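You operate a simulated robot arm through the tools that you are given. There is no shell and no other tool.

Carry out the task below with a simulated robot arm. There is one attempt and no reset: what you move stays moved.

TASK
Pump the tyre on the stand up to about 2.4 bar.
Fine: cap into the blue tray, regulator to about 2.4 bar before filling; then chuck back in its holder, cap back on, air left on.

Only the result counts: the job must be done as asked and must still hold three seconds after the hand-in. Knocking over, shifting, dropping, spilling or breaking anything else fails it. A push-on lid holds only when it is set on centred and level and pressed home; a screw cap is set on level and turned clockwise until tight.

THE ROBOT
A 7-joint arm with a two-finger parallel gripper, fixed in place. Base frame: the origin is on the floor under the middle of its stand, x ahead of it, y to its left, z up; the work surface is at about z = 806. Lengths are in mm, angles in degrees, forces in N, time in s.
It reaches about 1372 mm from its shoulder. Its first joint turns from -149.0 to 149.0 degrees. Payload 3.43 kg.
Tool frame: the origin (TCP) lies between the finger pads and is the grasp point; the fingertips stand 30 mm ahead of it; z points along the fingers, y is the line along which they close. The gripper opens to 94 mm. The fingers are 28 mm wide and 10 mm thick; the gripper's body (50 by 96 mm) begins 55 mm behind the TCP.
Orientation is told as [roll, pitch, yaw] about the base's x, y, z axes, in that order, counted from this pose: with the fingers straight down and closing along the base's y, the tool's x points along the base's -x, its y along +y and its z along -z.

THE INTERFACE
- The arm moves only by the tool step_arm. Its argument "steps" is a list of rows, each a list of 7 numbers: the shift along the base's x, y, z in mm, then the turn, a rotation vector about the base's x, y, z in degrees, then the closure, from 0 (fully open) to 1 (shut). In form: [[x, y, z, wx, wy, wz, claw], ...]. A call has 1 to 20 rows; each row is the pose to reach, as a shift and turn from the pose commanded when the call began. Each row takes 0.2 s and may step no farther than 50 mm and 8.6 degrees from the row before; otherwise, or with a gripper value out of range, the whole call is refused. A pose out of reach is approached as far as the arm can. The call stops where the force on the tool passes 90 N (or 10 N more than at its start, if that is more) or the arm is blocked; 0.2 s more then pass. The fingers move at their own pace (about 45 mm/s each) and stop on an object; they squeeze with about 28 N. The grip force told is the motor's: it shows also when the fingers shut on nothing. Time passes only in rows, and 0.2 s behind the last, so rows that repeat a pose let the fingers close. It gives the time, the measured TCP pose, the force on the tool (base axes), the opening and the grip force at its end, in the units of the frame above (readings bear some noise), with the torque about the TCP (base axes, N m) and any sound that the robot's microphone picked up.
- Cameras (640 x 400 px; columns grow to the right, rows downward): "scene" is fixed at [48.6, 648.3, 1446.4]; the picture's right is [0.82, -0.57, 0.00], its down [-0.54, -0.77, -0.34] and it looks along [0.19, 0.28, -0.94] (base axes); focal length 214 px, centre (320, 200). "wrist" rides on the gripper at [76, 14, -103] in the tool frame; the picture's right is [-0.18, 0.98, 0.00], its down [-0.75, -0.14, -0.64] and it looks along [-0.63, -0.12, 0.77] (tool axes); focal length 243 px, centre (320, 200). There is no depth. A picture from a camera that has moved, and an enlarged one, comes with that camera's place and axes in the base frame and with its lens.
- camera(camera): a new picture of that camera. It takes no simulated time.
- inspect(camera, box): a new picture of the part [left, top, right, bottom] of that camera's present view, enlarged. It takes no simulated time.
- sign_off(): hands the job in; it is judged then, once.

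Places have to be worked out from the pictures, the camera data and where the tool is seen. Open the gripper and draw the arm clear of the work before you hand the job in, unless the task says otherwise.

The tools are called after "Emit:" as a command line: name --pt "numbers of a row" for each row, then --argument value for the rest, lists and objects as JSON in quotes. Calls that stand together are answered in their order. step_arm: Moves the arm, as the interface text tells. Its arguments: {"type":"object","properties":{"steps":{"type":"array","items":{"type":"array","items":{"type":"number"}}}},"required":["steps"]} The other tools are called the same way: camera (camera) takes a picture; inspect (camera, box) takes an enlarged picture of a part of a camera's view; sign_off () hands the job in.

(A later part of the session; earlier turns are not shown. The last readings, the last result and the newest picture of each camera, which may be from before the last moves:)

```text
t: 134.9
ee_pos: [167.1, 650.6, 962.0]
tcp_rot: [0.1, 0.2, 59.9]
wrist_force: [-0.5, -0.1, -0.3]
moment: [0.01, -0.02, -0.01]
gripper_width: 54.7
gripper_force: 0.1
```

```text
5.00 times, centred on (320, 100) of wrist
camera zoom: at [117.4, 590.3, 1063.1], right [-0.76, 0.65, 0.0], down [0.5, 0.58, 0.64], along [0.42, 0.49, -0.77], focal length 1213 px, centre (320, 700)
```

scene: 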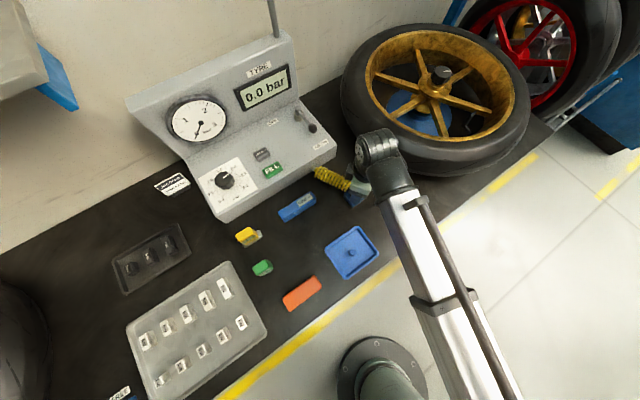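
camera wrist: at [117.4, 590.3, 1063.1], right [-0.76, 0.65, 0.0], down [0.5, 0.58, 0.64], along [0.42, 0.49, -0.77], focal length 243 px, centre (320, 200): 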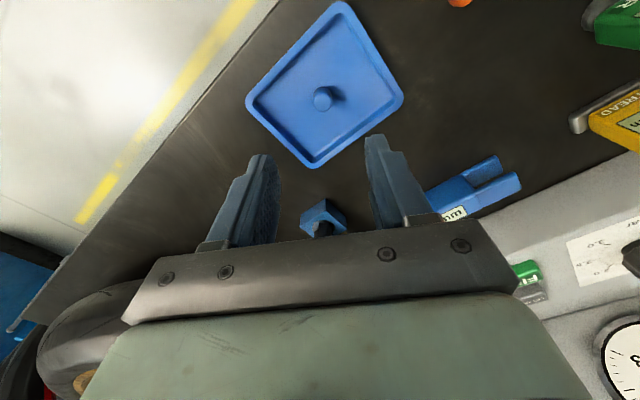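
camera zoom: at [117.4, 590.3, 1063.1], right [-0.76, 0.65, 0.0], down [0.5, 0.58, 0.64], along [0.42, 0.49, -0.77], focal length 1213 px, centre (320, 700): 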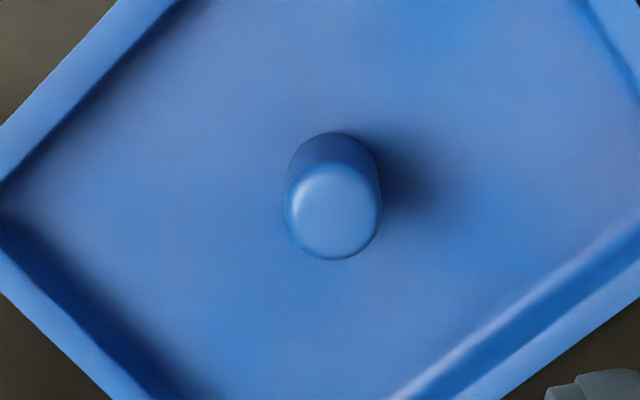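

The cap is at about (163.9, 650.6). I correct and descend to just above it, then check again.

Emit:
step_arm --pt "-0.3 -1.6 -20 0 0 0 0.42" --pt "-0.3 -1.6 -40 0 0 0 0.42" --pt "-0.3 -1.6 -60 0 0 0 0.42" --pt "-0.3 -1.6 -80 0 0 0 0.42" --pt "-0.3 -1.6 -92 0 0 0 0.42" --pt "-0.3 -1.6 -98 0 0 0 0.42" --pt "-0.3 -1.6 -98 0 0 0 0.42" --pt "-0.3 -1.6 -98 0 0 0 0.42"

Emit:
inspect --camera "wrist" --box '[230, 70, 410, 230]'

```text
t: 136.7
ee_pos: [162.9, 650.0, 861.5]
tcp_rot: [0.1, 0.3, 59.9]
wrist_force: [0.6, 0.2, 0.5]
moment: [0.03, -0.03, -0.02]
gripper_width: 54.7
gripper_force: 0.0
```

```text
2.50 times, centred on (320, 150) of wrist
camera zoom: at [114.4, 589.0, 963.4], right [-0.76, 0.65, 0.0], down [0.5, 0.58, 0.64], along [0.41, 0.49, -0.77], focal length 606 px, centre (320, 325)
```

zoom: 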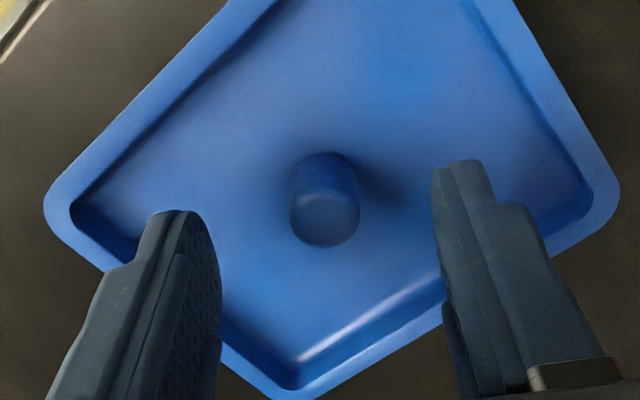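

The cap is about 1.3 mm to one side. I shift by (−1.2, 0.1), descend around it to z≈835 and look before closing.

Emit:
step_arm --pt "-1.2 0.1 -8 0 0 0 0.5" --pt "-1.2 0.1 -16 0 0 0 0.5" --pt "-1.2 0.1 -22 0 0 0 0.5" --pt "-1.2 0.1 -25 0 0 0 0.5" --pt "-1.2 0.1 -26.7 0 0 0 0.5" --pt "-1.2 0.1 -26.7 0 0 0 0.5"

Emit:
inspect --camera "wrist" --box '[230, 70, 410, 230]'

```text
t: 138.1
ee_pos: [162.4, 650.0, 835.5]
tcp_rot: [0.1, 0.1, 60.0]
wrist_force: [-0.5, -0.6, -0.2]
moment: [0.0, 0.02, 0.01]
gripper_width: 47.2
gripper_force: 0.1
```

```text
2.50 times, centred on (320, 150) of wrist
camera zoom: at [113.3, 589.6, 937.8], right [-0.76, 0.65, 0.0], down [0.5, 0.58, 0.64], along [0.41, 0.49, -0.77], focal length 606 px, centre (320, 325)
```

zoom: 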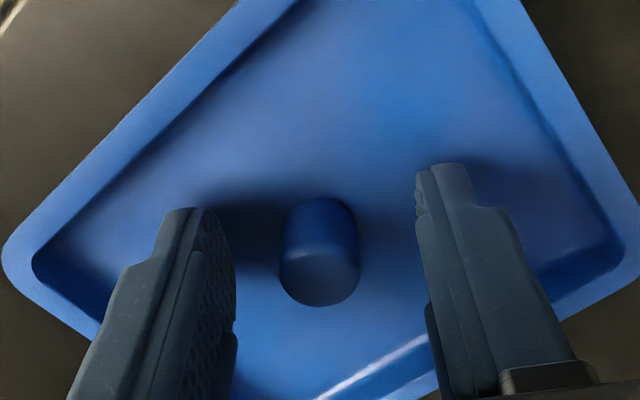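

The cap is centred between the fingertips. I close on it.

Emit:
step_arm --pt "0 0 0 0 0 0 0.65" --pt "0 0 0 0 0 0 0.75" --pt "0 0 0 0 0 0 0.82" --pt "0 0 0 0 0 0 1" --pt "0 0 0 0 0 0 1"

Emit:
inspect --camera "wrist" --box '[230, 70, 410, 230]'

```text
t: 139.3
ee_pos: [162.5, 649.8, 835.8]
tcp_rot: [0.0, 0.2, 60.1]
wrist_force: [0.5, -0.4, -0.1]
moment: [0.0, -0.01, 0.01]
gripper_width: 15.6
gripper_force: 28.0
```

```text
2.50 times, centred on (320, 150) of wrist
camera zoom: at [113.3, 589.5, 938.0], right [-0.76, 0.65, 0.0], down [0.5, 0.58, 0.64], along [0.41, 0.49, -0.77], focal length 606 px, centre (320, 325)
```

zoom: 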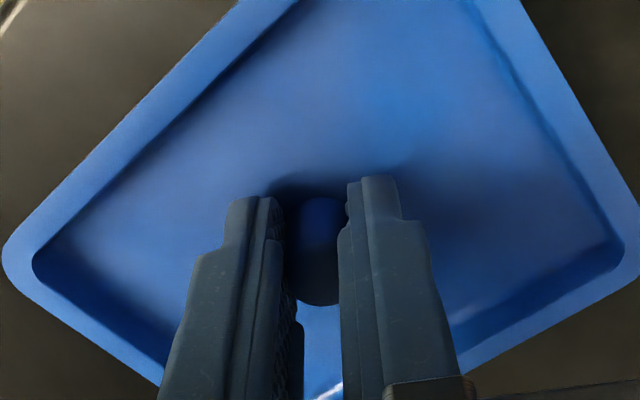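

The cap is gripped. I lift straight out of the tray and confirm it is upright in the fingers.

Emit:
step_arm --pt "0 0 5 0 0 0 1" --pt "0 0 15 0 0 0 1" --pt "0 0 35 0 0 0 1" --pt "0 0 65 0 0 0 1" --pt "0 0 100 0 0 0 1" --pt "0 0 140 0 0 0 1" --pt "0 0 180 0 0 0 1" --pt "0 0 220 0 0 0 1" --pt "0 0 225 0 0 0 1" --pt "0 0 225 0 0 0 1"

Emit:
inspect --camera "wrist" --box '[260, 110, 380, 220]'

Emit:
camera --camera "scene"

```text
t: 141.5
ee_pos: [164.7, 649.8, 1058.1]
tcp_rot: [0.0, 0.2, 60.0]
wrist_force: [1.0, 1.1, -0.7]
moment: [0.01, 0.0, 0.01]
gripper_width: 15.5
gripper_force: 27.9
```

```text
3.64 times, centred on (320, 165) of wrist
camera zoom: at [114.8, 589.5, 1160.7], right [-0.76, 0.65, 0.0], down [0.5, 0.58, 0.64], along [0.41, 0.49, -0.77], focal length 882 px, centre (320, 327)
```

zoom: 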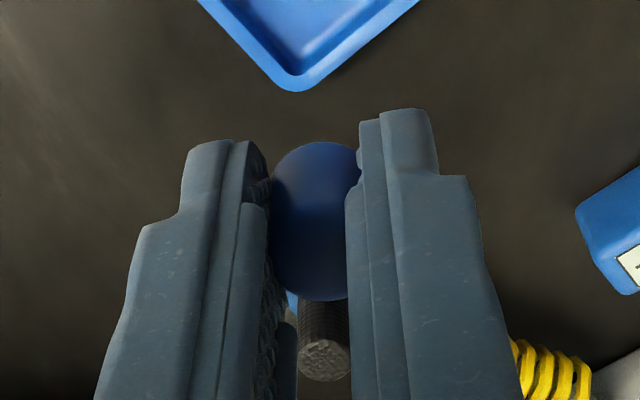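

```text
taken
```

scene: 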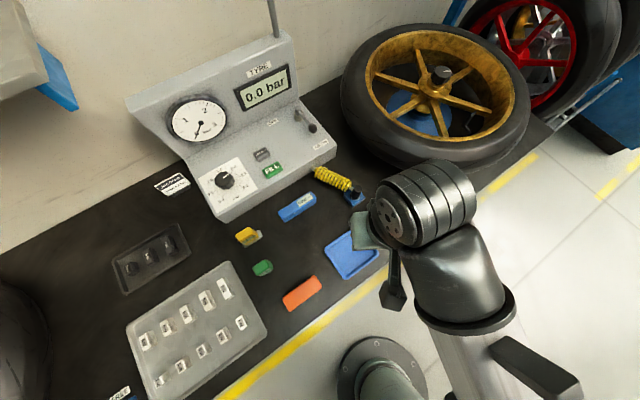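

The cap is upright in the fingertips. I carry it at z≈1060 back to the wheel, turning to yaw 10°.

Emit:
step_arm --pt "43 9.5 2 0 0 -2 1" --pt "86 19 2 0 0 -6 1" --pt "129 28.5 2 0 0 -10 1" --pt "172 38 2 0 0 -14 1" --pt "215 47.5 2 0 0 -18 1" --pt "258 57 2 0 0 -22 1" --pt "301 66.5 2 0 0 -26 1" --pt "344 76 2 0 0 -30 1" --pt "387 85.5 2 0 0 -34 1" --pt "430 95 2 0 0 -39 1" --pt "473 104.5 2 0 0 -44 1" --pt "505 111.5 2 0 0 -48 1" --pt "517.1 114.2 2 0 0 -50 1" --pt "517.1 114.2 2 0 0 -50 1" --pt "517.1 114.2 2 0 0 -50 1" --pt "517.1 114.2 2 0 0 -50 1"

Emit:
inspect --camera "wrist" --box '[260, 80, 380, 220]'

Emit:
inspect --camera "scene" --box '[450, 60, 530, 130]'

```text
t: 144.9
ee_pos: [678.2, 763.7, 1064.8]
tcp_rot: [0.1, 0.1, 10.0]
wrist_force: [0.4, 0.9, 0.5]
moment: [0.03, -0.01, 0.0]
gripper_width: 15.6
gripper_force: 28.4
```

```text
2.86 times, centred on (320, 150) of wrist
camera zoom: at [602.0, 762.7, 1166.1], right [0.01, 1.0, 0.0], down [0.77, -0.01, 0.64], along [0.64, -0.01, -0.77], focal length 693 px, centre (320, 343)
```

zoom: 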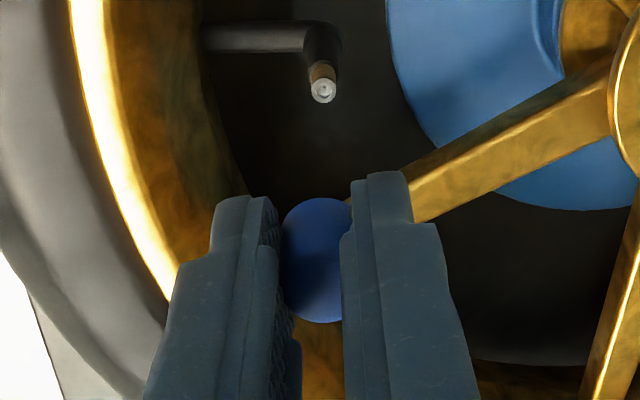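

```text
5.71 times, centred on (490, 95) of scene
camera zoom: at [48.6, 648.3, 1446.4], right [0.82, -0.57, 0.0], down [-0.54, -0.77, -0.34], along [0.19, 0.28, -0.94], focal length 1226 px, centre (-651, 800)
```

zoom: 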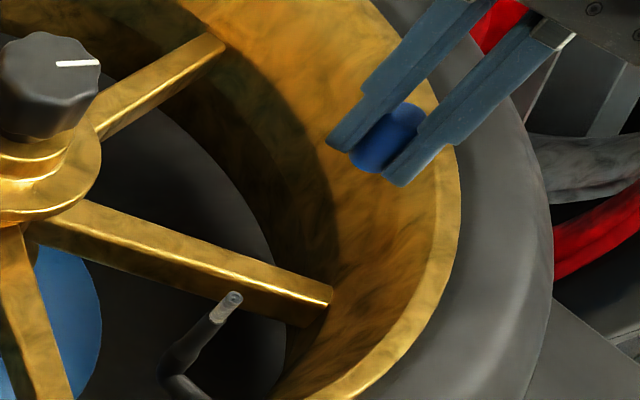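

The stem appears about 2 mm from the cap axis. I correct toward (680.2, 764.7) and descend to about 7 mm above the stem, then verify in both views.

Emit:
step_arm --pt "0.6 -0.2 -15 0 0 0 1" --pt "0.6 -0.2 -35 0 0 0 1" --pt "0.6 -0.2 -55 0 0 0 1" --pt "0.6 -0.2 -70 0 0 0 1" --pt "0.6 -0.2 -80 0 0 0 1" --pt "0.6 -0.2 -82 0 0 0 1" --pt "0.6 -0.2 -82 0 0 0 1" --pt "0.6 -0.2 -82 0 0 0 1"

Emit:
inspect --camera "wrist" --box '[260, 80, 380, 220]'

Emit:
inspect --camera "scene" --box '[455, 90, 505, 130]'

```text
t: 146.7
ee_pos: [680.6, 763.2, 981.0]
tcp_rot: [0.2, 0.3, 10.0]
wrist_force: [-0.4, 0.4, -0.8]
moment: [0.01, -0.06, -0.03]
gripper_width: 15.6
gripper_force: 28.4
```

```text
2.86 times, centred on (320, 150) of wrist
camera zoom: at [604.4, 763.2, 1082.2], right [0.01, 1.0, 0.0], down [0.77, -0.01, 0.64], along [0.64, -0.01, -0.77], focal length 693 px, centre (320, 343)
```

zoom: 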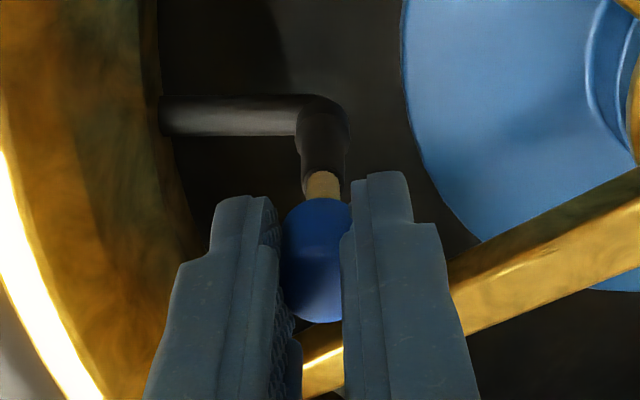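

```text
10.00 times, centred on (480, 110) of scene
camera zoom: at [48.6, 648.3, 1446.4], right [0.82, -0.57, 0.0], down [-0.54, -0.77, -0.34], along [0.19, 0.28, -0.94], focal length 2145 px, centre (-1280, 1100)
```

zoom: 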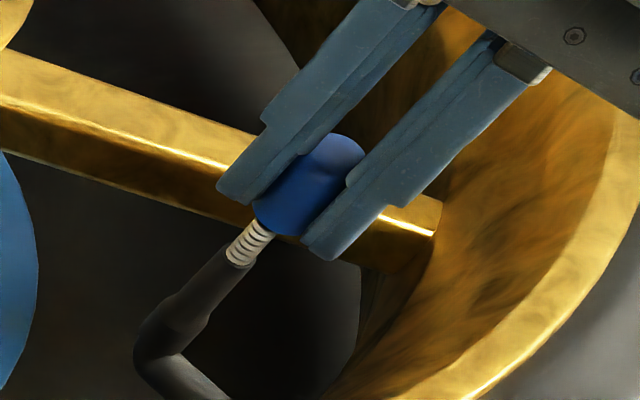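

The stem is about 0.9 mm to the +y side of the cap axis. I shift +1 mm in y and lower in small steps.

Emit:
step_arm --pt "0 0.5 0 0 0 0 1" --pt "0 1 -1 0 0 0 1" --pt "0 1 -2 0 0 0 1" --pt "0 1 -2 0 0 0 1" --pt "0 1 -2 0 0 0 1"

Emit:
inspect --camera "wrist" --box '[260, 80, 380, 220]'

Emit:
inspect --camera "scene" --box '[455, 90, 505, 130]'

```text
t: 147.9
ee_pos: [679.5, 765.3, 978.0]
tcp_rot: [0.1, 0.2, 10.0]
wrist_force: [-0.1, 0.3, 2.4]
moment: [0.01, -0.01, 0.01]
gripper_width: 15.3
gripper_force: 27.8
```

```text
2.86 times, centred on (320, 150) of wrist
camera zoom: at [604.2, 765.0, 1080.8], right [0.01, 1.0, 0.0], down [0.77, -0.01, 0.64], along [0.64, -0.01, -0.77], focal length 693 px, centre (320, 343)
```

zoom: 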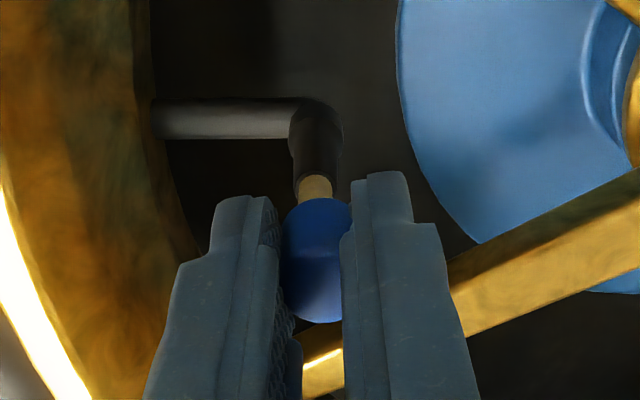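

```text
10.00 times, centred on (480, 110) of scene
camera zoom: at [48.6, 648.3, 1446.4], right [0.82, -0.57, 0.0], down [-0.54, -0.77, -0.34], along [0.19, 0.28, -0.94], focal length 2145 px, centre (-1280, 1100)
```

zoom: 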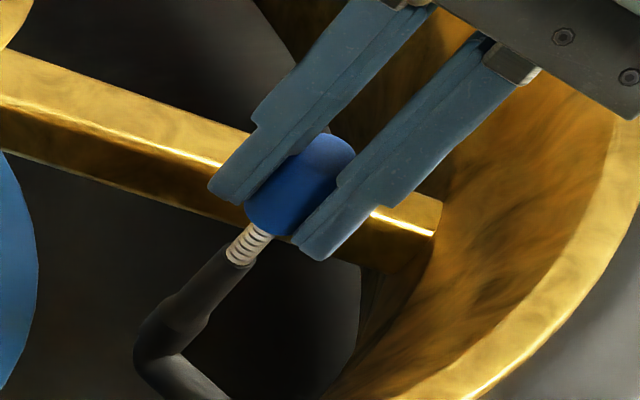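

First light contact (2.4 N), but the stem now shows 1 mm on the −y side. I back up slightly, shift −0.9 mm in y, and press down in steps.

Emit:
step_arm --pt "0 -0.5 1 0 0 0 1" --pt "0 -0.9 1 0 0 0 1" --pt "0 -0.9 1 0 0 0 1" --pt "0 -0.9 1 0 0 0 1"

Emit:
inspect --camera "wrist" --box '[260, 80, 380, 220]'

```text
t: 148.9
ee_pos: [680.6, 763.6, 979.2]
tcp_rot: [0.2, 0.2, 10.1]
wrist_force: [-0.2, 0.3, 0.8]
moment: [-0.01, -0.01, 0.02]
gripper_width: 15.6
gripper_force: 28.2
```

```text
2.86 times, centred on (320, 150) of wrist
camera zoom: at [604.0, 763.2, 1081.7], right [0.01, 1.0, 0.0], down [0.77, -0.01, 0.64], along [0.64, -0.01, -0.77], focal length 693 px, centre (320, 343)
```

zoom: 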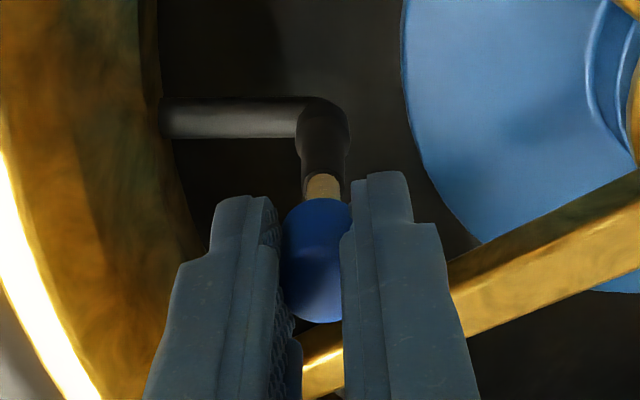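

The stem is now +0.7 mm off. I nudge +0.4 mm in y and lower in half-millimetre steps to press the cap home.

Emit:
step_arm --pt "0 0.4 0 0 0 0 1" --pt "0 0.4 0 0 0 0 1" --pt "0 0.4 -0.5 0 0 0 1"

Emit:
inspect --camera "wrist" --box '[260, 80, 380, 220]'

```text
t: 149.7
ee_pos: [681.0, 765.1, 978.7]
tcp_rot: [0.2, 0.2, 9.9]
wrist_force: [-0.1, -0.2, -0.3]
moment: [-0.02, 0.01, -0.02]
gripper_width: 15.2
gripper_force: 28.0
```

```text
2.86 times, centred on (320, 150) of wrist
camera zoom: at [604.7, 763.9, 1081.0], right [0.01, 1.0, 0.0], down [0.77, -0.01, 0.64], along [0.64, -0.01, -0.77], focal length 693 px, centre (320, 343)
```

zoom: 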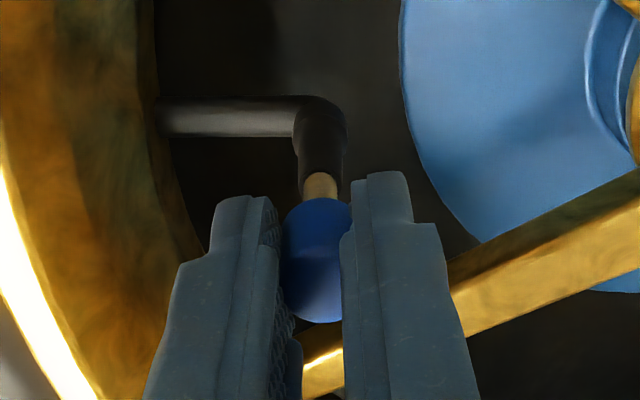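

The stem is now centred under the cap. I lower in 1 mm steps.

Emit:
step_arm --pt "0 0 -1 0 0 0 1" --pt "0 0 -2 0 0 0 1" --pt "0 0 -2 0 0 0 1"

```text
t: 150.5
ee_pos: [680.9, 764.6, 979.2]
tcp_rot: [0.3, 0.2, 10.0]
wrist_force: [-1.2, 0.8, 15.9]
moment: [0.04, 0.04, -0.02]
gripper_width: 15.5
gripper_force: 27.6
```

16 N of contact with no snap yet. I press another millimetre.

Emit:
step_arm --pt "0 0 -1 0 0 0 1" --pt "0 0 -1 0 0 0 1"

Emit:
inspect --camera "wrist" --box '[260, 80, 380, 220]'

Emit:
inspect --camera "scene" --box '[455, 90, 505, 130]'

```text
t: 151.1
ee_pos: [680.9, 763.7, 976.8]
tcp_rot: [0.2, 0.1, 9.8]
wrist_force: [2.3, 2.3, 20.4]
moment: [0.06, -0.07, 0.0]
gripper_width: 15.7
gripper_force: 27.9
```

```text
2.86 times, centred on (320, 150) of wrist
camera zoom: at [604.5, 763.2, 1079.1], right [0.01, 1.0, 0.0], down [0.77, -0.01, 0.64], along [0.64, 0.0, -0.77], focal length 693 px, centre (320, 343)
```

zoom: 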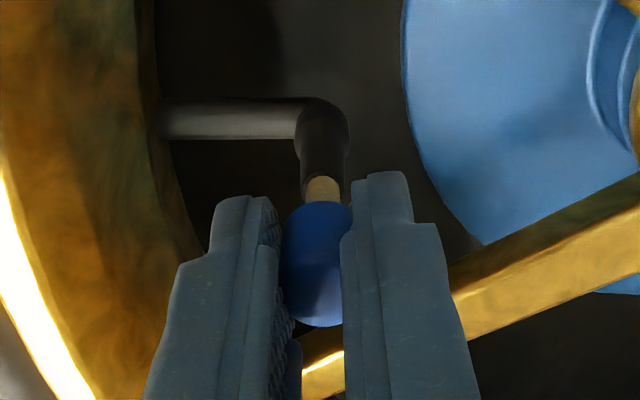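

```text
10.00 times, centred on (480, 110) of scene
camera zoom: at [48.6, 648.3, 1446.4], right [0.82, -0.57, 0.0], down [-0.54, -0.77, -0.34], along [0.19, 0.28, -0.94], focal length 2145 px, centre (-1280, 1100)
```

zoom: 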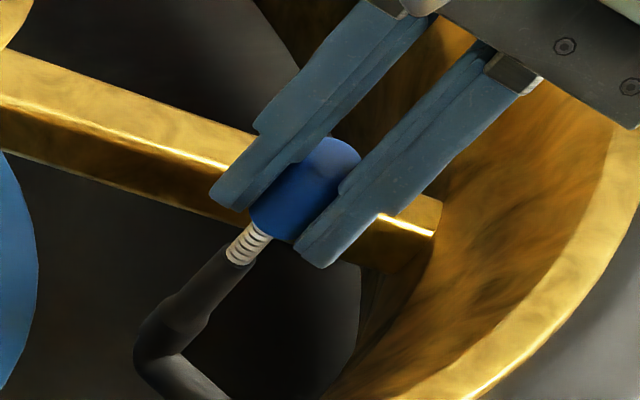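

20 N without a snap: the cap is still about 3 mm above its seated height, so it is resting on the stem rim, probably slightly off in x. I lift 2 mm, shift −0.8 mm in x, and press again.

Emit:
step_arm --pt "0 0 2.5 0 0 0 1" --pt "-0.8 0.2 2.5 0 0 0 1" --pt "-0.8 0.2 2.5 0 0 0 1" --pt "-0.8 0.2 1 0 0 0 1" --pt "-0.8 0.2 0 0 0 0 1" --pt "-0.8 0.2 0 0 0 0 1"

Emit:
inspect --camera "wrist" --box '[260, 80, 380, 220]'

```text
t: 152.5
ee_pos: [678.6, 765.4, 976.5]
tcp_rot: [0.2, 0.1, 10.1]
wrist_force: [0.0, 0.2, 12.3]
moment: [-0.03, -0.04, -0.04]
gripper_width: 15.5
gripper_force: 27.9
```

```text
2.86 times, centred on (320, 150) of wrist
camera zoom: at [602.4, 764.9, 1079.0], right [0.01, 1.0, 0.0], down [0.77, -0.01, 0.64], along [0.64, 0.0, -0.77], focal length 693 px, centre (320, 343)
```

zoom: 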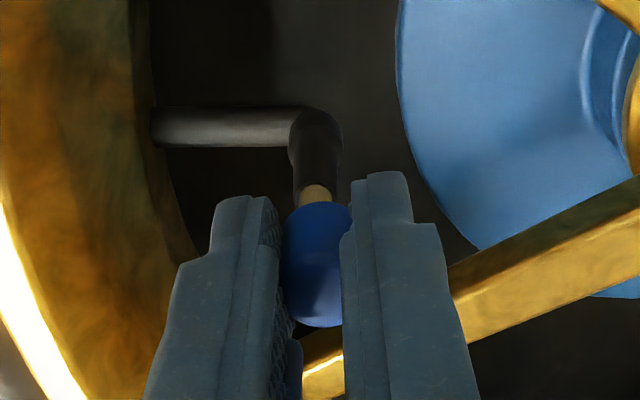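

The arm over-moved (stick-slip), now about 1.3 mm off in y. I lift 3 mm off contact and let it settle so I can adjust precisely.

Emit:
step_arm --pt "0 0 3 0 0 0 1" --pt "0.3 -0.5 3 0 0 0 1" --pt "0.3 -0.5 3 0 0 0 1" --pt "0.3 -0.5 3 0 0 0 1" --pt "0.3 -0.5 3 0 0 0 1"

Emit:
inspect --camera "wrist" --box '[260, 80, 380, 220]'

Emit:
inspect --camera "scene" --box '[455, 90, 505, 130]'

```text
t: 153.7
ee_pos: [680.3, 765.3, 978.7]
tcp_rot: [0.1, 0.2, 9.9]
wrist_force: [-0.2, 0.9, -0.5]
moment: [0.03, 0.0, -0.01]
gripper_width: 15.4
gripper_force: 27.9
```

```text
2.86 times, centred on (320, 150) of wrist
camera zoom: at [603.8, 763.6, 1081.3], right [0.01, 1.0, 0.0], down [0.77, -0.01, 0.64], along [0.64, -0.01, -0.77], focal length 693 px, centre (320, 343)
```

zoom: 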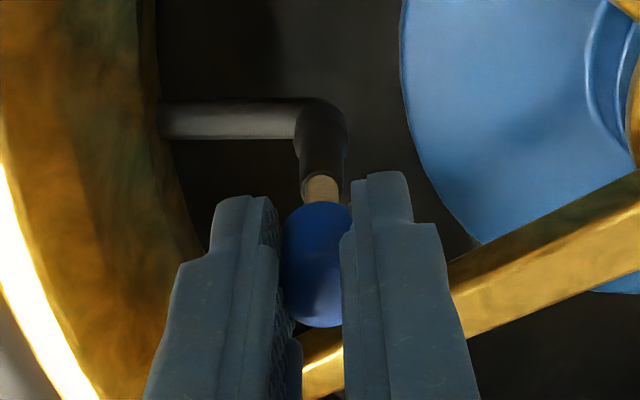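

```text
10.00 times, centred on (480, 110) of scene
camera zoom: at [48.6, 648.3, 1446.4], right [0.82, -0.57, 0.0], down [-0.54, -0.77, -0.34], along [0.19, 0.28, -0.94], focal length 2145 px, centre (-1280, 1100)
```

zoom: 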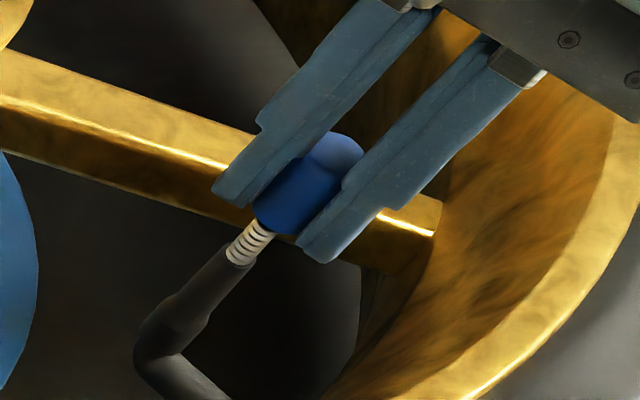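

The stem is now centred in y and the x estimate is within about 0.5 mm. I lower again in 1 mm steps from here.

Emit:
step_arm --pt "0 0 -1 0 0 0 1" --pt "0 0 -2 0 0 0 1" --pt "0 0 -3 0 0 0 1" --pt "0 0 -3 0 0 0 1"

Emit:
inspect --camera "wrist" --box '[260, 80, 380, 220]'

```text
t: 154.7
ee_pos: [679.7, 764.4, 977.6]
tcp_rot: [0.2, 0.0, 9.9]
wrist_force: [0.2, 1.3, 13.3]
moment: [0.05, -0.01, 0.0]
gripper_width: 15.5
gripper_force: 28.3
```

```text
2.86 times, centred on (320, 150) of wrist
camera zoom: at [604.0, 763.3, 1078.9], right [0.01, 1.0, 0.0], down [0.77, -0.01, 0.64], along [0.64, 0.0, -0.77], focal length 693 px, centre (320, 343)
```

zoom: 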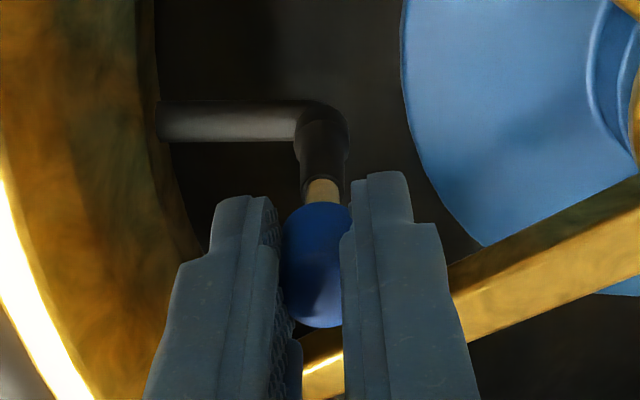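

The contact height is unchanged and no snap was heard. I look closely at the cap for tilt from both cameras.

Emit:
inspect --camera "scene" --box '[467, 97, 492, 117]'

Emit:
inspect --camera "wrist" --box '[295, 130, 345, 205]'

```text
16.00 times, centred on (480, 107) of scene
camera zoom: at [48.6, 648.3, 1446.4], right [0.82, -0.57, 0.0], down [-0.54, -0.77, -0.34], along [0.19, 0.28, -0.94], focal length 3432 px, centre (-2232, 1688)
```

zoom: 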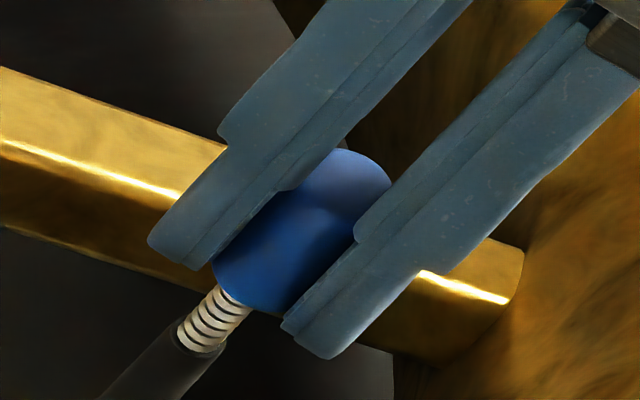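

```text
5.33 times, centred on (320, 168) of wrist
camera zoom: at [604.0, 763.3, 1078.9], right [0.01, 1.0, 0.0], down [0.77, -0.01, 0.64], along [0.64, 0.0, -0.77], focal length 1294 px, centre (320, 373)
```

zoom: 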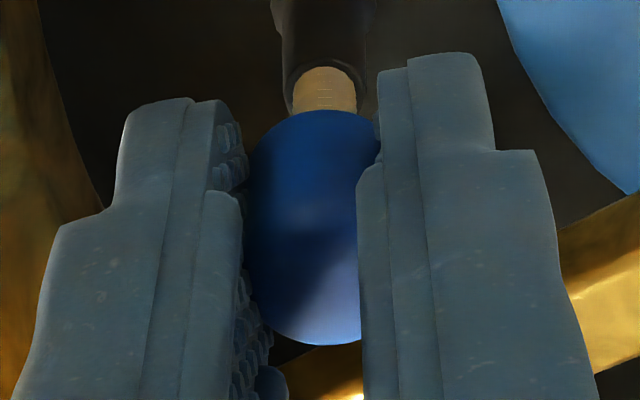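

Both views suggest the cap sits about 1 mm toward −y of the stem axis. I lift slightly, shift +1 mm in y, let it settle, and compare again at high zoom.

Emit:
step_arm --pt "0 0 2 0 0 0 1" --pt "0 0.6 2 0 0 0 1" --pt "0 0.8 2 0 0 0 1" --pt "0 0.8 2 0 0 0 1" --pt "0 0.8 2 0 0 0 1"

Emit:
inspect --camera "scene" --box '[467, 97, 492, 117]'

Emit:
inspect --camera "wrist" --box '[295, 130, 345, 205]'

```text
t: 155.9
ee_pos: [680.2, 764.7, 978.1]
tcp_rot: [0.1, 0.2, 9.9]
wrist_force: [0.2, 0.0, -0.3]
moment: [0.04, -0.02, 0.01]
gripper_width: 15.6
gripper_force: 27.9
```

```text
16.00 times, centred on (480, 107) of scene
camera zoom: at [48.6, 648.3, 1446.4], right [0.82, -0.57, 0.0], down [-0.54, -0.77, -0.34], along [0.19, 0.28, -0.94], focal length 3432 px, centre (-2232, 1688)
```

zoom: 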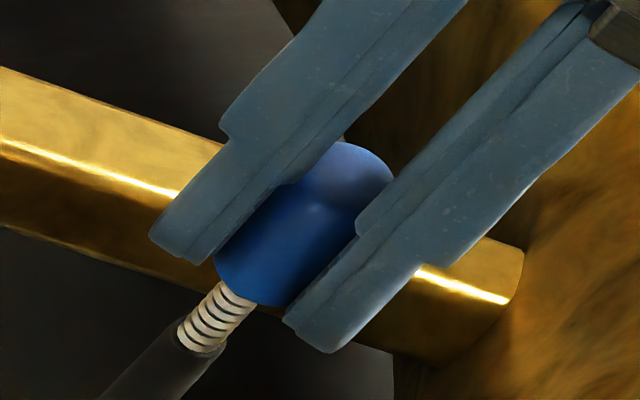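

```text
5.33 times, centred on (320, 168) of wrist
camera zoom: at [603.9, 763.9, 1080.0], right [0.01, 1.0, 0.0], down [0.77, -0.01, 0.64], along [0.64, -0.01, -0.77], focal length 1294 px, centre (320, 373)
```

zoom: 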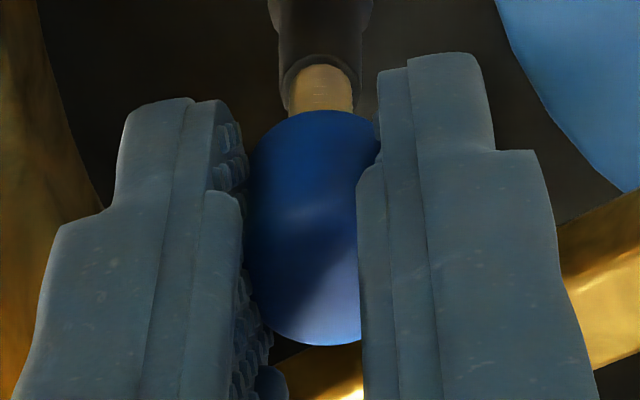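

The stem is now about 0.8 mm from the cap's visual axis, the same as at the earlier successful seating. I shift a further +0.4 mm and press again.

Emit:
step_arm --pt "0 0.4 0 0 0 0 1" --pt "0 0.4 -1 0 0 0 1" --pt "0 0.4 -2 0 0 0 1" --pt "0 0.4 -3 0 0 0 1" --pt "0 0.4 -3 0 0 0 1"

Emit:
inspect --camera "wrist" --box '[295, 130, 345, 205]'

```text
t: 157.1
ee_pos: [680.5, 765.9, 976.8]
tcp_rot: [0.2, 0.1, 10.1]
wrist_force: [0.0, 2.2, 15.5]
moment: [0.02, 0.03, 0.0]
gripper_width: 15.6
gripper_force: 27.7
```

```text
5.33 times, centred on (320, 168) of wrist
camera zoom: at [603.6, 764.5, 1078.7], right [0.01, 1.0, 0.0], down [0.77, -0.01, 0.64], along [0.64, 0.0, -0.77], focal length 1294 px, centre (320, 373)
```

zoom: 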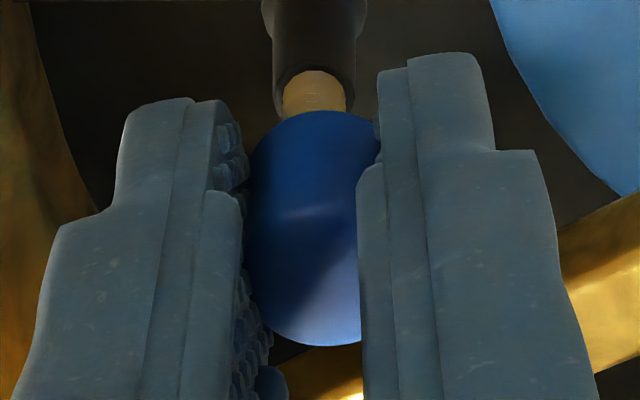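

The cap and stem are aligned in y now, but there is still no snap at 15 N. I check the height from the scene view and press a bit further.

Emit:
step_arm --pt "0 0 -1 0 0 0 1" --pt "0 0 -2 0 0 0 1"

Emit:
inspect --camera "scene" --box '[467, 97, 492, 117]'

Emit:
inspect --camera "scene" --box '[455, 90, 505, 130]'

```text
t: 157.7
ee_pos: [680.9, 764.9, 975.7]
tcp_rot: [0.2, 0.2, 10.0]
wrist_force: [-0.5, 2.6, 19.4]
moment: [0.07, 0.05, -0.02]
gripper_width: 15.7
gripper_force: 28.4
```

```text
16.00 times, centred on (480, 107) of scene
camera zoom: at [48.6, 648.3, 1446.4], right [0.82, -0.57, 0.0], down [-0.54, -0.77, -0.34], along [0.19, 0.28, -0.94], focal length 3432 px, centre (-2232, 1688)
```

zoom: 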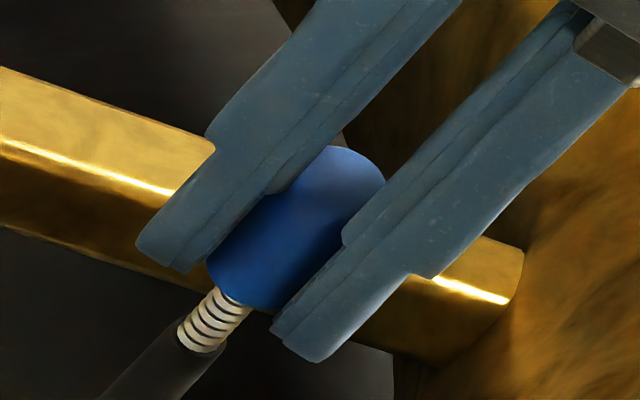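

```text
10.00 times, centred on (480, 110) of scene
camera zoom: at [48.6, 648.3, 1446.4], right [0.82, -0.57, 0.0], down [-0.54, -0.77, -0.34], along [0.19, 0.28, -0.94], focal length 2145 px, centre (-1280, 1100)
```

zoom: 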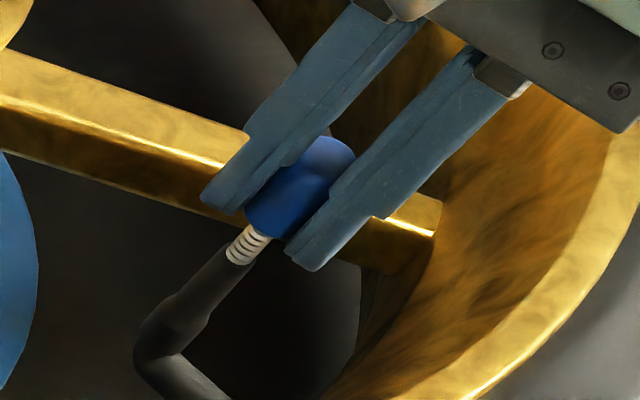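

The cap is still about 2 mm short of its seated height. Compared with the earlier success, x looks about 0.9 mm too far. I lift, shift −0.9 mm in x, settle and check.

Emit:
step_arm --pt "0 0 4 0 0 0 1" --pt "-0.5 0 4.5 0 0 0 1" --pt "-0.9 0 4.5 0 0 0 1" --pt "-0.9 0 4.5 0 0 0 1" --pt "-0.9 0 4.5 0 0 0 1"

Emit:
inspect --camera "wrist" --box '[295, 130, 345, 205]'

Emit:
inspect --camera "scene" --box '[467, 97, 492, 117]'

```text
t: 158.9
ee_pos: [679.1, 764.7, 978.3]
tcp_rot: [0.1, 0.2, 10.0]
wrist_force: [0.0, 0.8, -0.5]
moment: [-0.01, -0.02, 0.01]
gripper_width: 15.5
gripper_force: 28.0
```

```text
5.33 times, centred on (320, 168) of wrist
camera zoom: at [603.5, 764.4, 1079.9], right [0.01, 1.0, 0.0], down [0.77, -0.01, 0.64], along [0.64, -0.01, -0.77], focal length 1294 px, centre (320, 373)
```

zoom: 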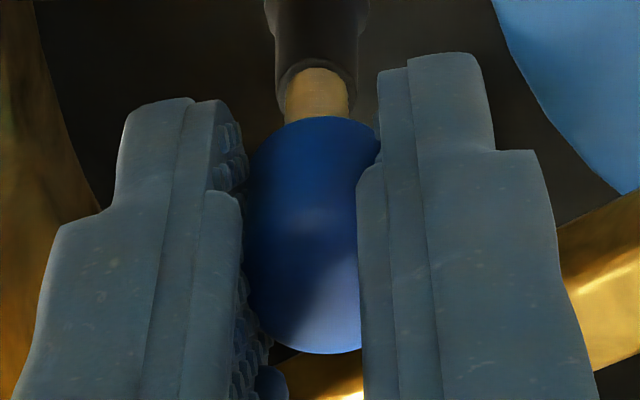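

```text
16.00 times, centred on (480, 107) of scene
camera zoom: at [48.6, 648.3, 1446.4], right [0.82, -0.57, 0.0], down [-0.54, -0.77, -0.34], along [0.19, 0.28, -0.94], focal length 3432 px, centre (-2232, 1688)
```

zoom: 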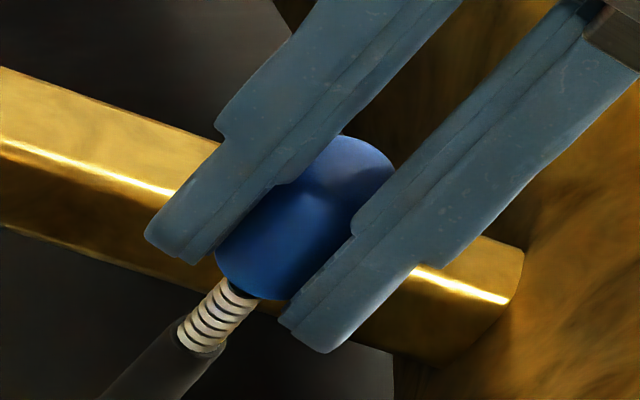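

Both views look aligned within a few tenths now. I press again here.

Emit:
step_arm --pt "0 0 -1 0 0 0 1" --pt "0 0 -2 0 0 0 1" --pt "0 0 -3 0 0 0 1" --pt "0 0 -3.5 0 0 0 1"

Emit:
inspect --camera "scene" --box '[467, 97, 492, 117]'

Emit:
inspect --camera "wrist" --box '[295, 130, 345, 205]'

```text
t: 159.9
ee_pos: [680.1, 765.4, 976.0]
tcp_rot: [0.1, 0.3, 10.1]
wrist_force: [-0.3, 0.7, 3.9]
moment: [0.0, 0.05, 0.02]
gripper_width: 15.8
gripper_force: 27.8
```

```text
16.00 times, centred on (480, 107) of scene
camera zoom: at [48.6, 648.3, 1446.4], right [0.82, -0.57, 0.0], down [-0.54, -0.77, -0.34], along [0.19, 0.28, -0.94], focal length 3432 px, centre (-2232, 1688)
```

zoom: 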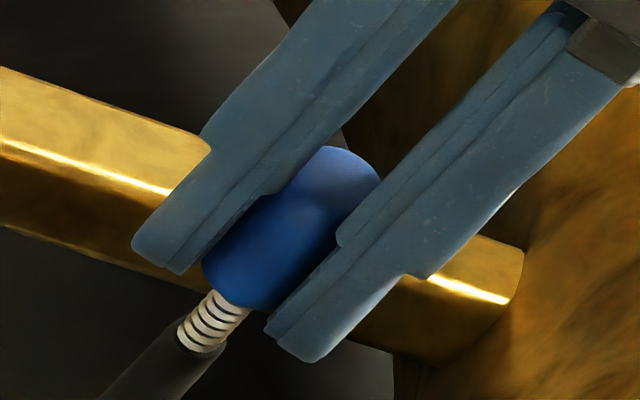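

```text
5.33 times, centred on (320, 168) of wrist
camera zoom: at [602.5, 764.7, 1077.6], right [0.01, 1.0, 0.0], down [0.77, -0.01, 0.64], along [0.64, 0.0, -0.77], focal length 1294 px, centre (320, 373)
```

zoom: 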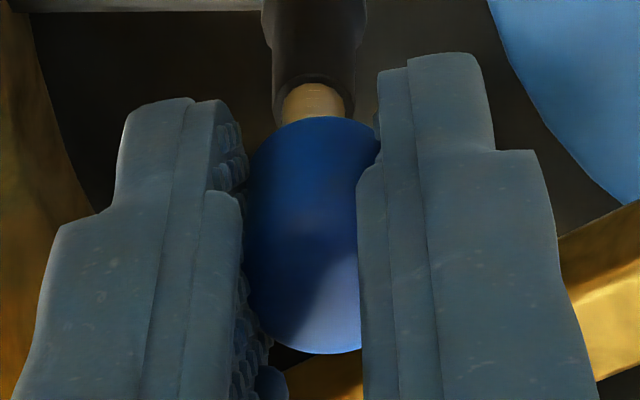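

Lower contact force here (4 N) and less brass visible. I continue pressing in 1 mm steps.

Emit:
step_arm --pt "0 0 -1 0 0 0 1" --pt "0 0 -1 0 0 0 1"

```text
t: 160.5
ee_pos: [678.5, 766.0, 975.7]
tcp_rot: [0.1, 0.2, 10.0]
wrist_force: [0.2, -1.1, 11.7]
moment: [-0.03, 0.01, 0.01]
gripper_width: 15.5
gripper_force: 27.9
```

Contact at 12 N again. With this light load I sweep slowly in +x to let the cap find the stem.

Emit:
step_arm --pt "0.3 0 0 0 0 0 1" --pt "0.6 0 0 0 0 0 1" --pt "0.9 0 0 0 0 0 1" --pt "1.2 0 0 0 0 0 1" --pt "1.5 0 0 0 0 0 1" --pt "1.8 0 0 0 0 0 1"

Emit:
inspect --camera "wrist" --box '[295, 130, 345, 205]'

```text
t: 161.9
ee_pos: [680.6, 765.8, 975.1]
tcp_rot: [0.0, 0.1, 10.1]
wrist_force: [-4.7, 1.4, 15.8]
moment: [0.02, 0.13, 0.0]
gripper_width: 15.3
gripper_force: 28.0
```

```text
5.33 times, centred on (320, 168) of wrist
camera zoom: at [603.8, 764.5, 1076.1], right [0.01, 1.0, 0.0], down [0.77, -0.01, 0.64], along [0.64, -0.01, -0.77], focal length 1294 px, centre (320, 373)
```

zoom: 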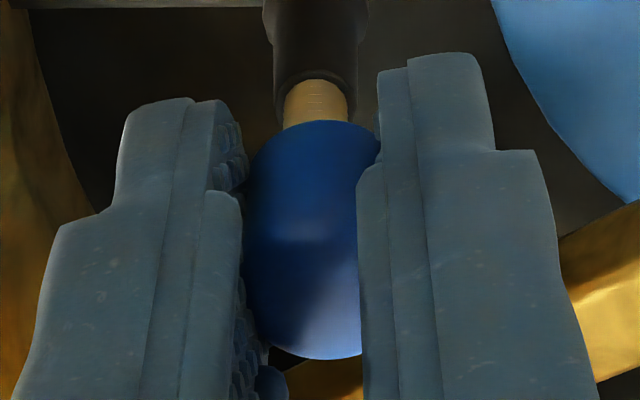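

Both cameras look nearly along x, so x offset and tilt are hard to judge at this yaw. I lift clear and rotate the gripper to yaw 95°, so the wrist camera looks along y and shows the x alignment.

Emit:
step_arm --pt "1 0 4 0 0 0 1" --pt "0.9 -0.3 12 0 0 5 1" --pt "0.9 -0.5 14 0 0 13 1" --pt "0.9 -0.5 14 0 0 21 1" --pt "0.9 -0.5 14 0 0 29 1" --pt "0.9 -0.5 14 0 0 37 1" --pt "0.9 -0.5 14 0 0 45 1" --pt "0.9 -0.5 14 0 0 53 1" --pt "0.9 -0.5 14 0 0 61 1" --pt "0.9 -0.5 14 0 0 69 1" --pt "0.9 -0.5 14 0 0 77 1" --pt "0.9 -0.5 14 0 0 85 1" --pt "0.9 -0.5 14 0 0 85 1" --pt "0.9 -0.5 14 0 0 85 1"

Emit:
inspect --camera "wrist" --box '[270, 90, 370, 210]'

Emit:
inspect --camera "scene" --box '[455, 85, 505, 125]'

```text
t: 164.9
ee_pos: [682.4, 764.5, 987.3]
tcp_rot: [0.1, 0.2, 95.1]
wrist_force: [0.3, -0.2, -0.1]
moment: [0.01, 0.01, 0.01]
gripper_width: 15.6
gripper_force: 27.4
```

```text
3.33 times, centred on (320, 150) of wrist
camera zoom: at [675.4, 686.4, 1089.2], right [-1.0, 0.1, 0.0], down [0.07, 0.77, 0.64], along [0.06, 0.64, -0.77], focal length 809 px, centre (320, 367)
```

zoom: 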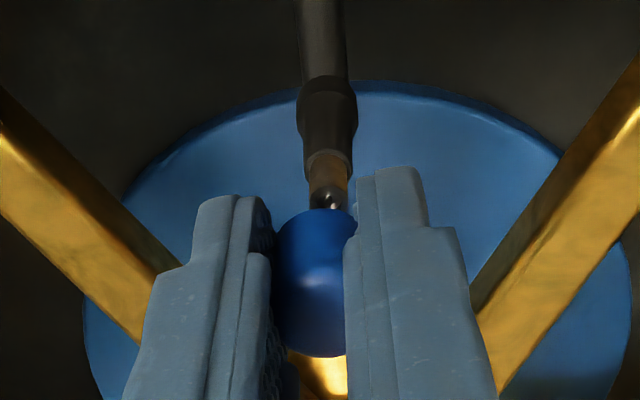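

```text
10.00 times, centred on (480, 105) of scene
camera zoom: at [48.6, 648.3, 1446.4], right [0.82, -0.57, 0.0], down [-0.54, -0.77, -0.34], along [0.19, 0.28, -0.94], focal length 2145 px, centre (-1280, 1150)
```

zoom: 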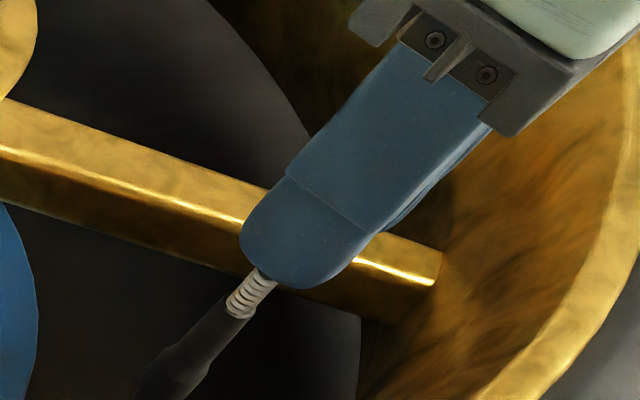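

This view shows the stem about 1.8 mm to the −x side of the cap axis. I zoom further to confirm before correcting.

Emit:
inspect --camera "wrist" --box '[295, 130, 345, 205]'

```text
5.33 times, centred on (320, 168) of wrist
camera zoom: at [675.4, 686.4, 1089.2], right [-1.0, 0.1, 0.0], down [0.07, 0.77, 0.64], along [0.06, 0.64, -0.77], focal length 1294 px, centre (320, 373)
```

zoom: 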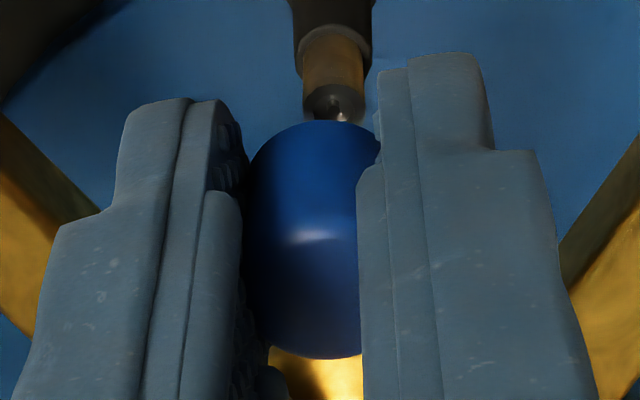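

The offset is about 2 mm in x, with y within half a millimetre. I shift (−1.9, +0.4), lower to just above the stem, and check.

Emit:
step_arm --pt "-1 0.2 0 0 0 0 1" --pt "-1.9 0.4 -3 0 0 0 1" --pt "-1.9 0.4 -6 0 0 0 1" --pt "-1.9 0.4 -8 0 0 0 1" --pt "-1.9 0.4 -8 0 0 0 1" --pt "-1.9 0.4 -8 0 0 0 1"

Emit:
inspect --camera "wrist" --box '[295, 130, 345, 205]'

Emit:
inspect --camera "scene" --box '[455, 85, 505, 125]'

```text
t: 166.3
ee_pos: [679.3, 766.5, 980.4]
tcp_rot: [0.1, 0.2, 94.9]
wrist_force: [0.5, 0.3, -0.2]
moment: [0.0, -0.02, 0.0]
gripper_width: 15.4
gripper_force: 27.9
```

```text
5.33 times, centred on (320, 168) of wrist
camera zoom: at [672.6, 687.5, 1081.4], right [-1.0, 0.1, 0.0], down [0.08, 0.77, 0.64], along [0.06, 0.64, -0.77], focal length 1294 px, centre (320, 373)
```

zoom: 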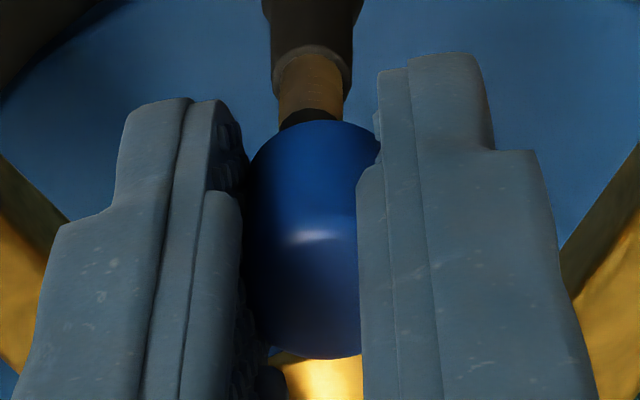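

```text
10.00 times, centred on (480, 105) of scene
camera zoom: at [48.6, 648.3, 1446.4], right [0.82, -0.57, 0.0], down [-0.54, -0.77, -0.34], along [0.19, 0.28, -0.94], focal length 2145 px, centre (-1280, 1150)
```

zoom: 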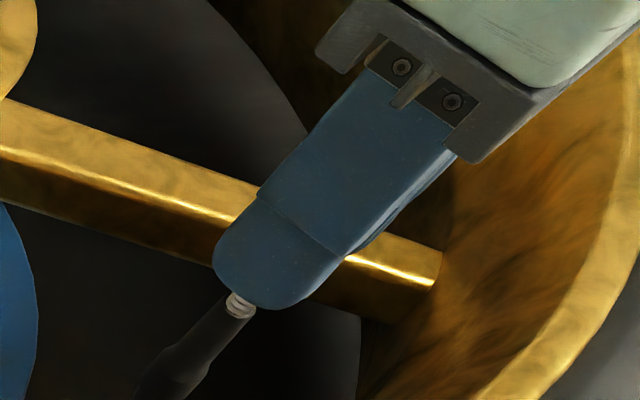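

The arm moved a bit more than asked; the stem is now 0.7 mm toward +x and y is slightly high. I make a small correction (+0.4, −0.4) and re-check.

Emit:
step_arm --pt "0.4 -0.4 0 0 0 0 1" --pt "0.4 -0.4 0 0 0 0 1" --pt "0.4 -0.4 0 0 0 0 1" --pt "0.4 -0.4 0 0 0 0 1"

Emit:
inspect --camera "wrist" --box '[295, 130, 345, 205]'

```text
t: 167.3
ee_pos: [679.1, 765.7, 978.6]
tcp_rot: [0.1, 0.2, 95.0]
wrist_force: [-0.4, 0.5, 0.5]
moment: [0.05, 0.02, 0.0]
gripper_width: 15.5
gripper_force: 28.1
```

```text
5.33 times, centred on (320, 168) of wrist
camera zoom: at [672.9, 687.3, 1081.5], right [-1.0, 0.1, 0.0], down [0.08, 0.77, 0.64], along [0.06, 0.64, -0.77], focal length 1294 px, centre (320, 373)
```

zoom: 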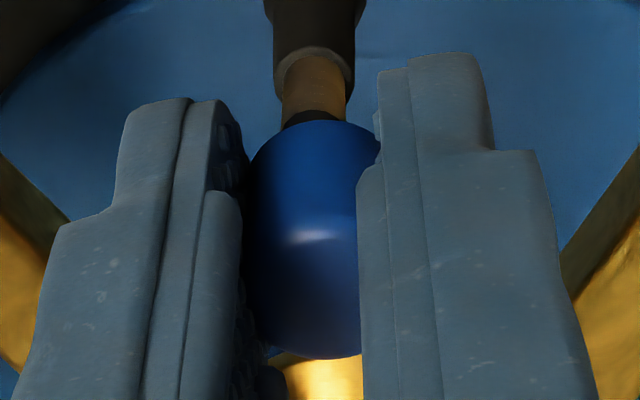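

x is now aligned within 0.2 mm. I lower gently here to see where contact begins.

Emit:
step_arm --pt "0 0 -1 0 0 0 1" --pt "0 0 -2 0 0 0 1" --pt "0 0 -3 0 0 0 1" --pt "0 0 -3 0 0 0 1"

Emit:
inspect --camera "wrist" --box '[295, 130, 345, 205]'

```text
t: 168.3
ee_pos: [679.3, 764.9, 976.1]
tcp_rot: [0.1, 0.2, 95.0]
wrist_force: [0.5, -0.5, 0.4]
moment: [0.0, -0.03, 0.0]
gripper_width: 15.7
gripper_force: 28.0
```

```text
5.33 times, centred on (320, 168) of wrist
camera zoom: at [673.6, 686.1, 1078.2], right [-1.0, 0.1, 0.0], down [0.08, 0.77, 0.64], along [0.06, 0.64, -0.77], focal length 1294 px, centre (320, 373)
```

zoom: 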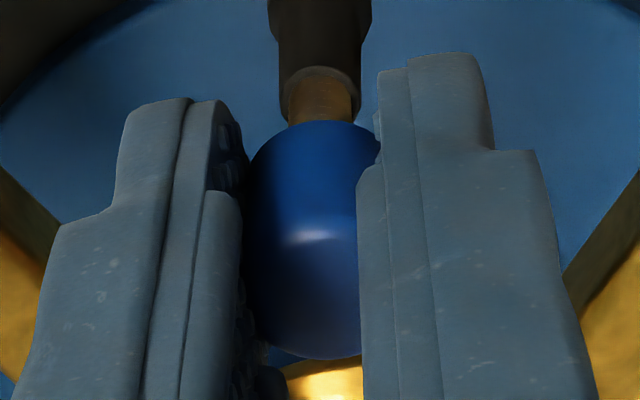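

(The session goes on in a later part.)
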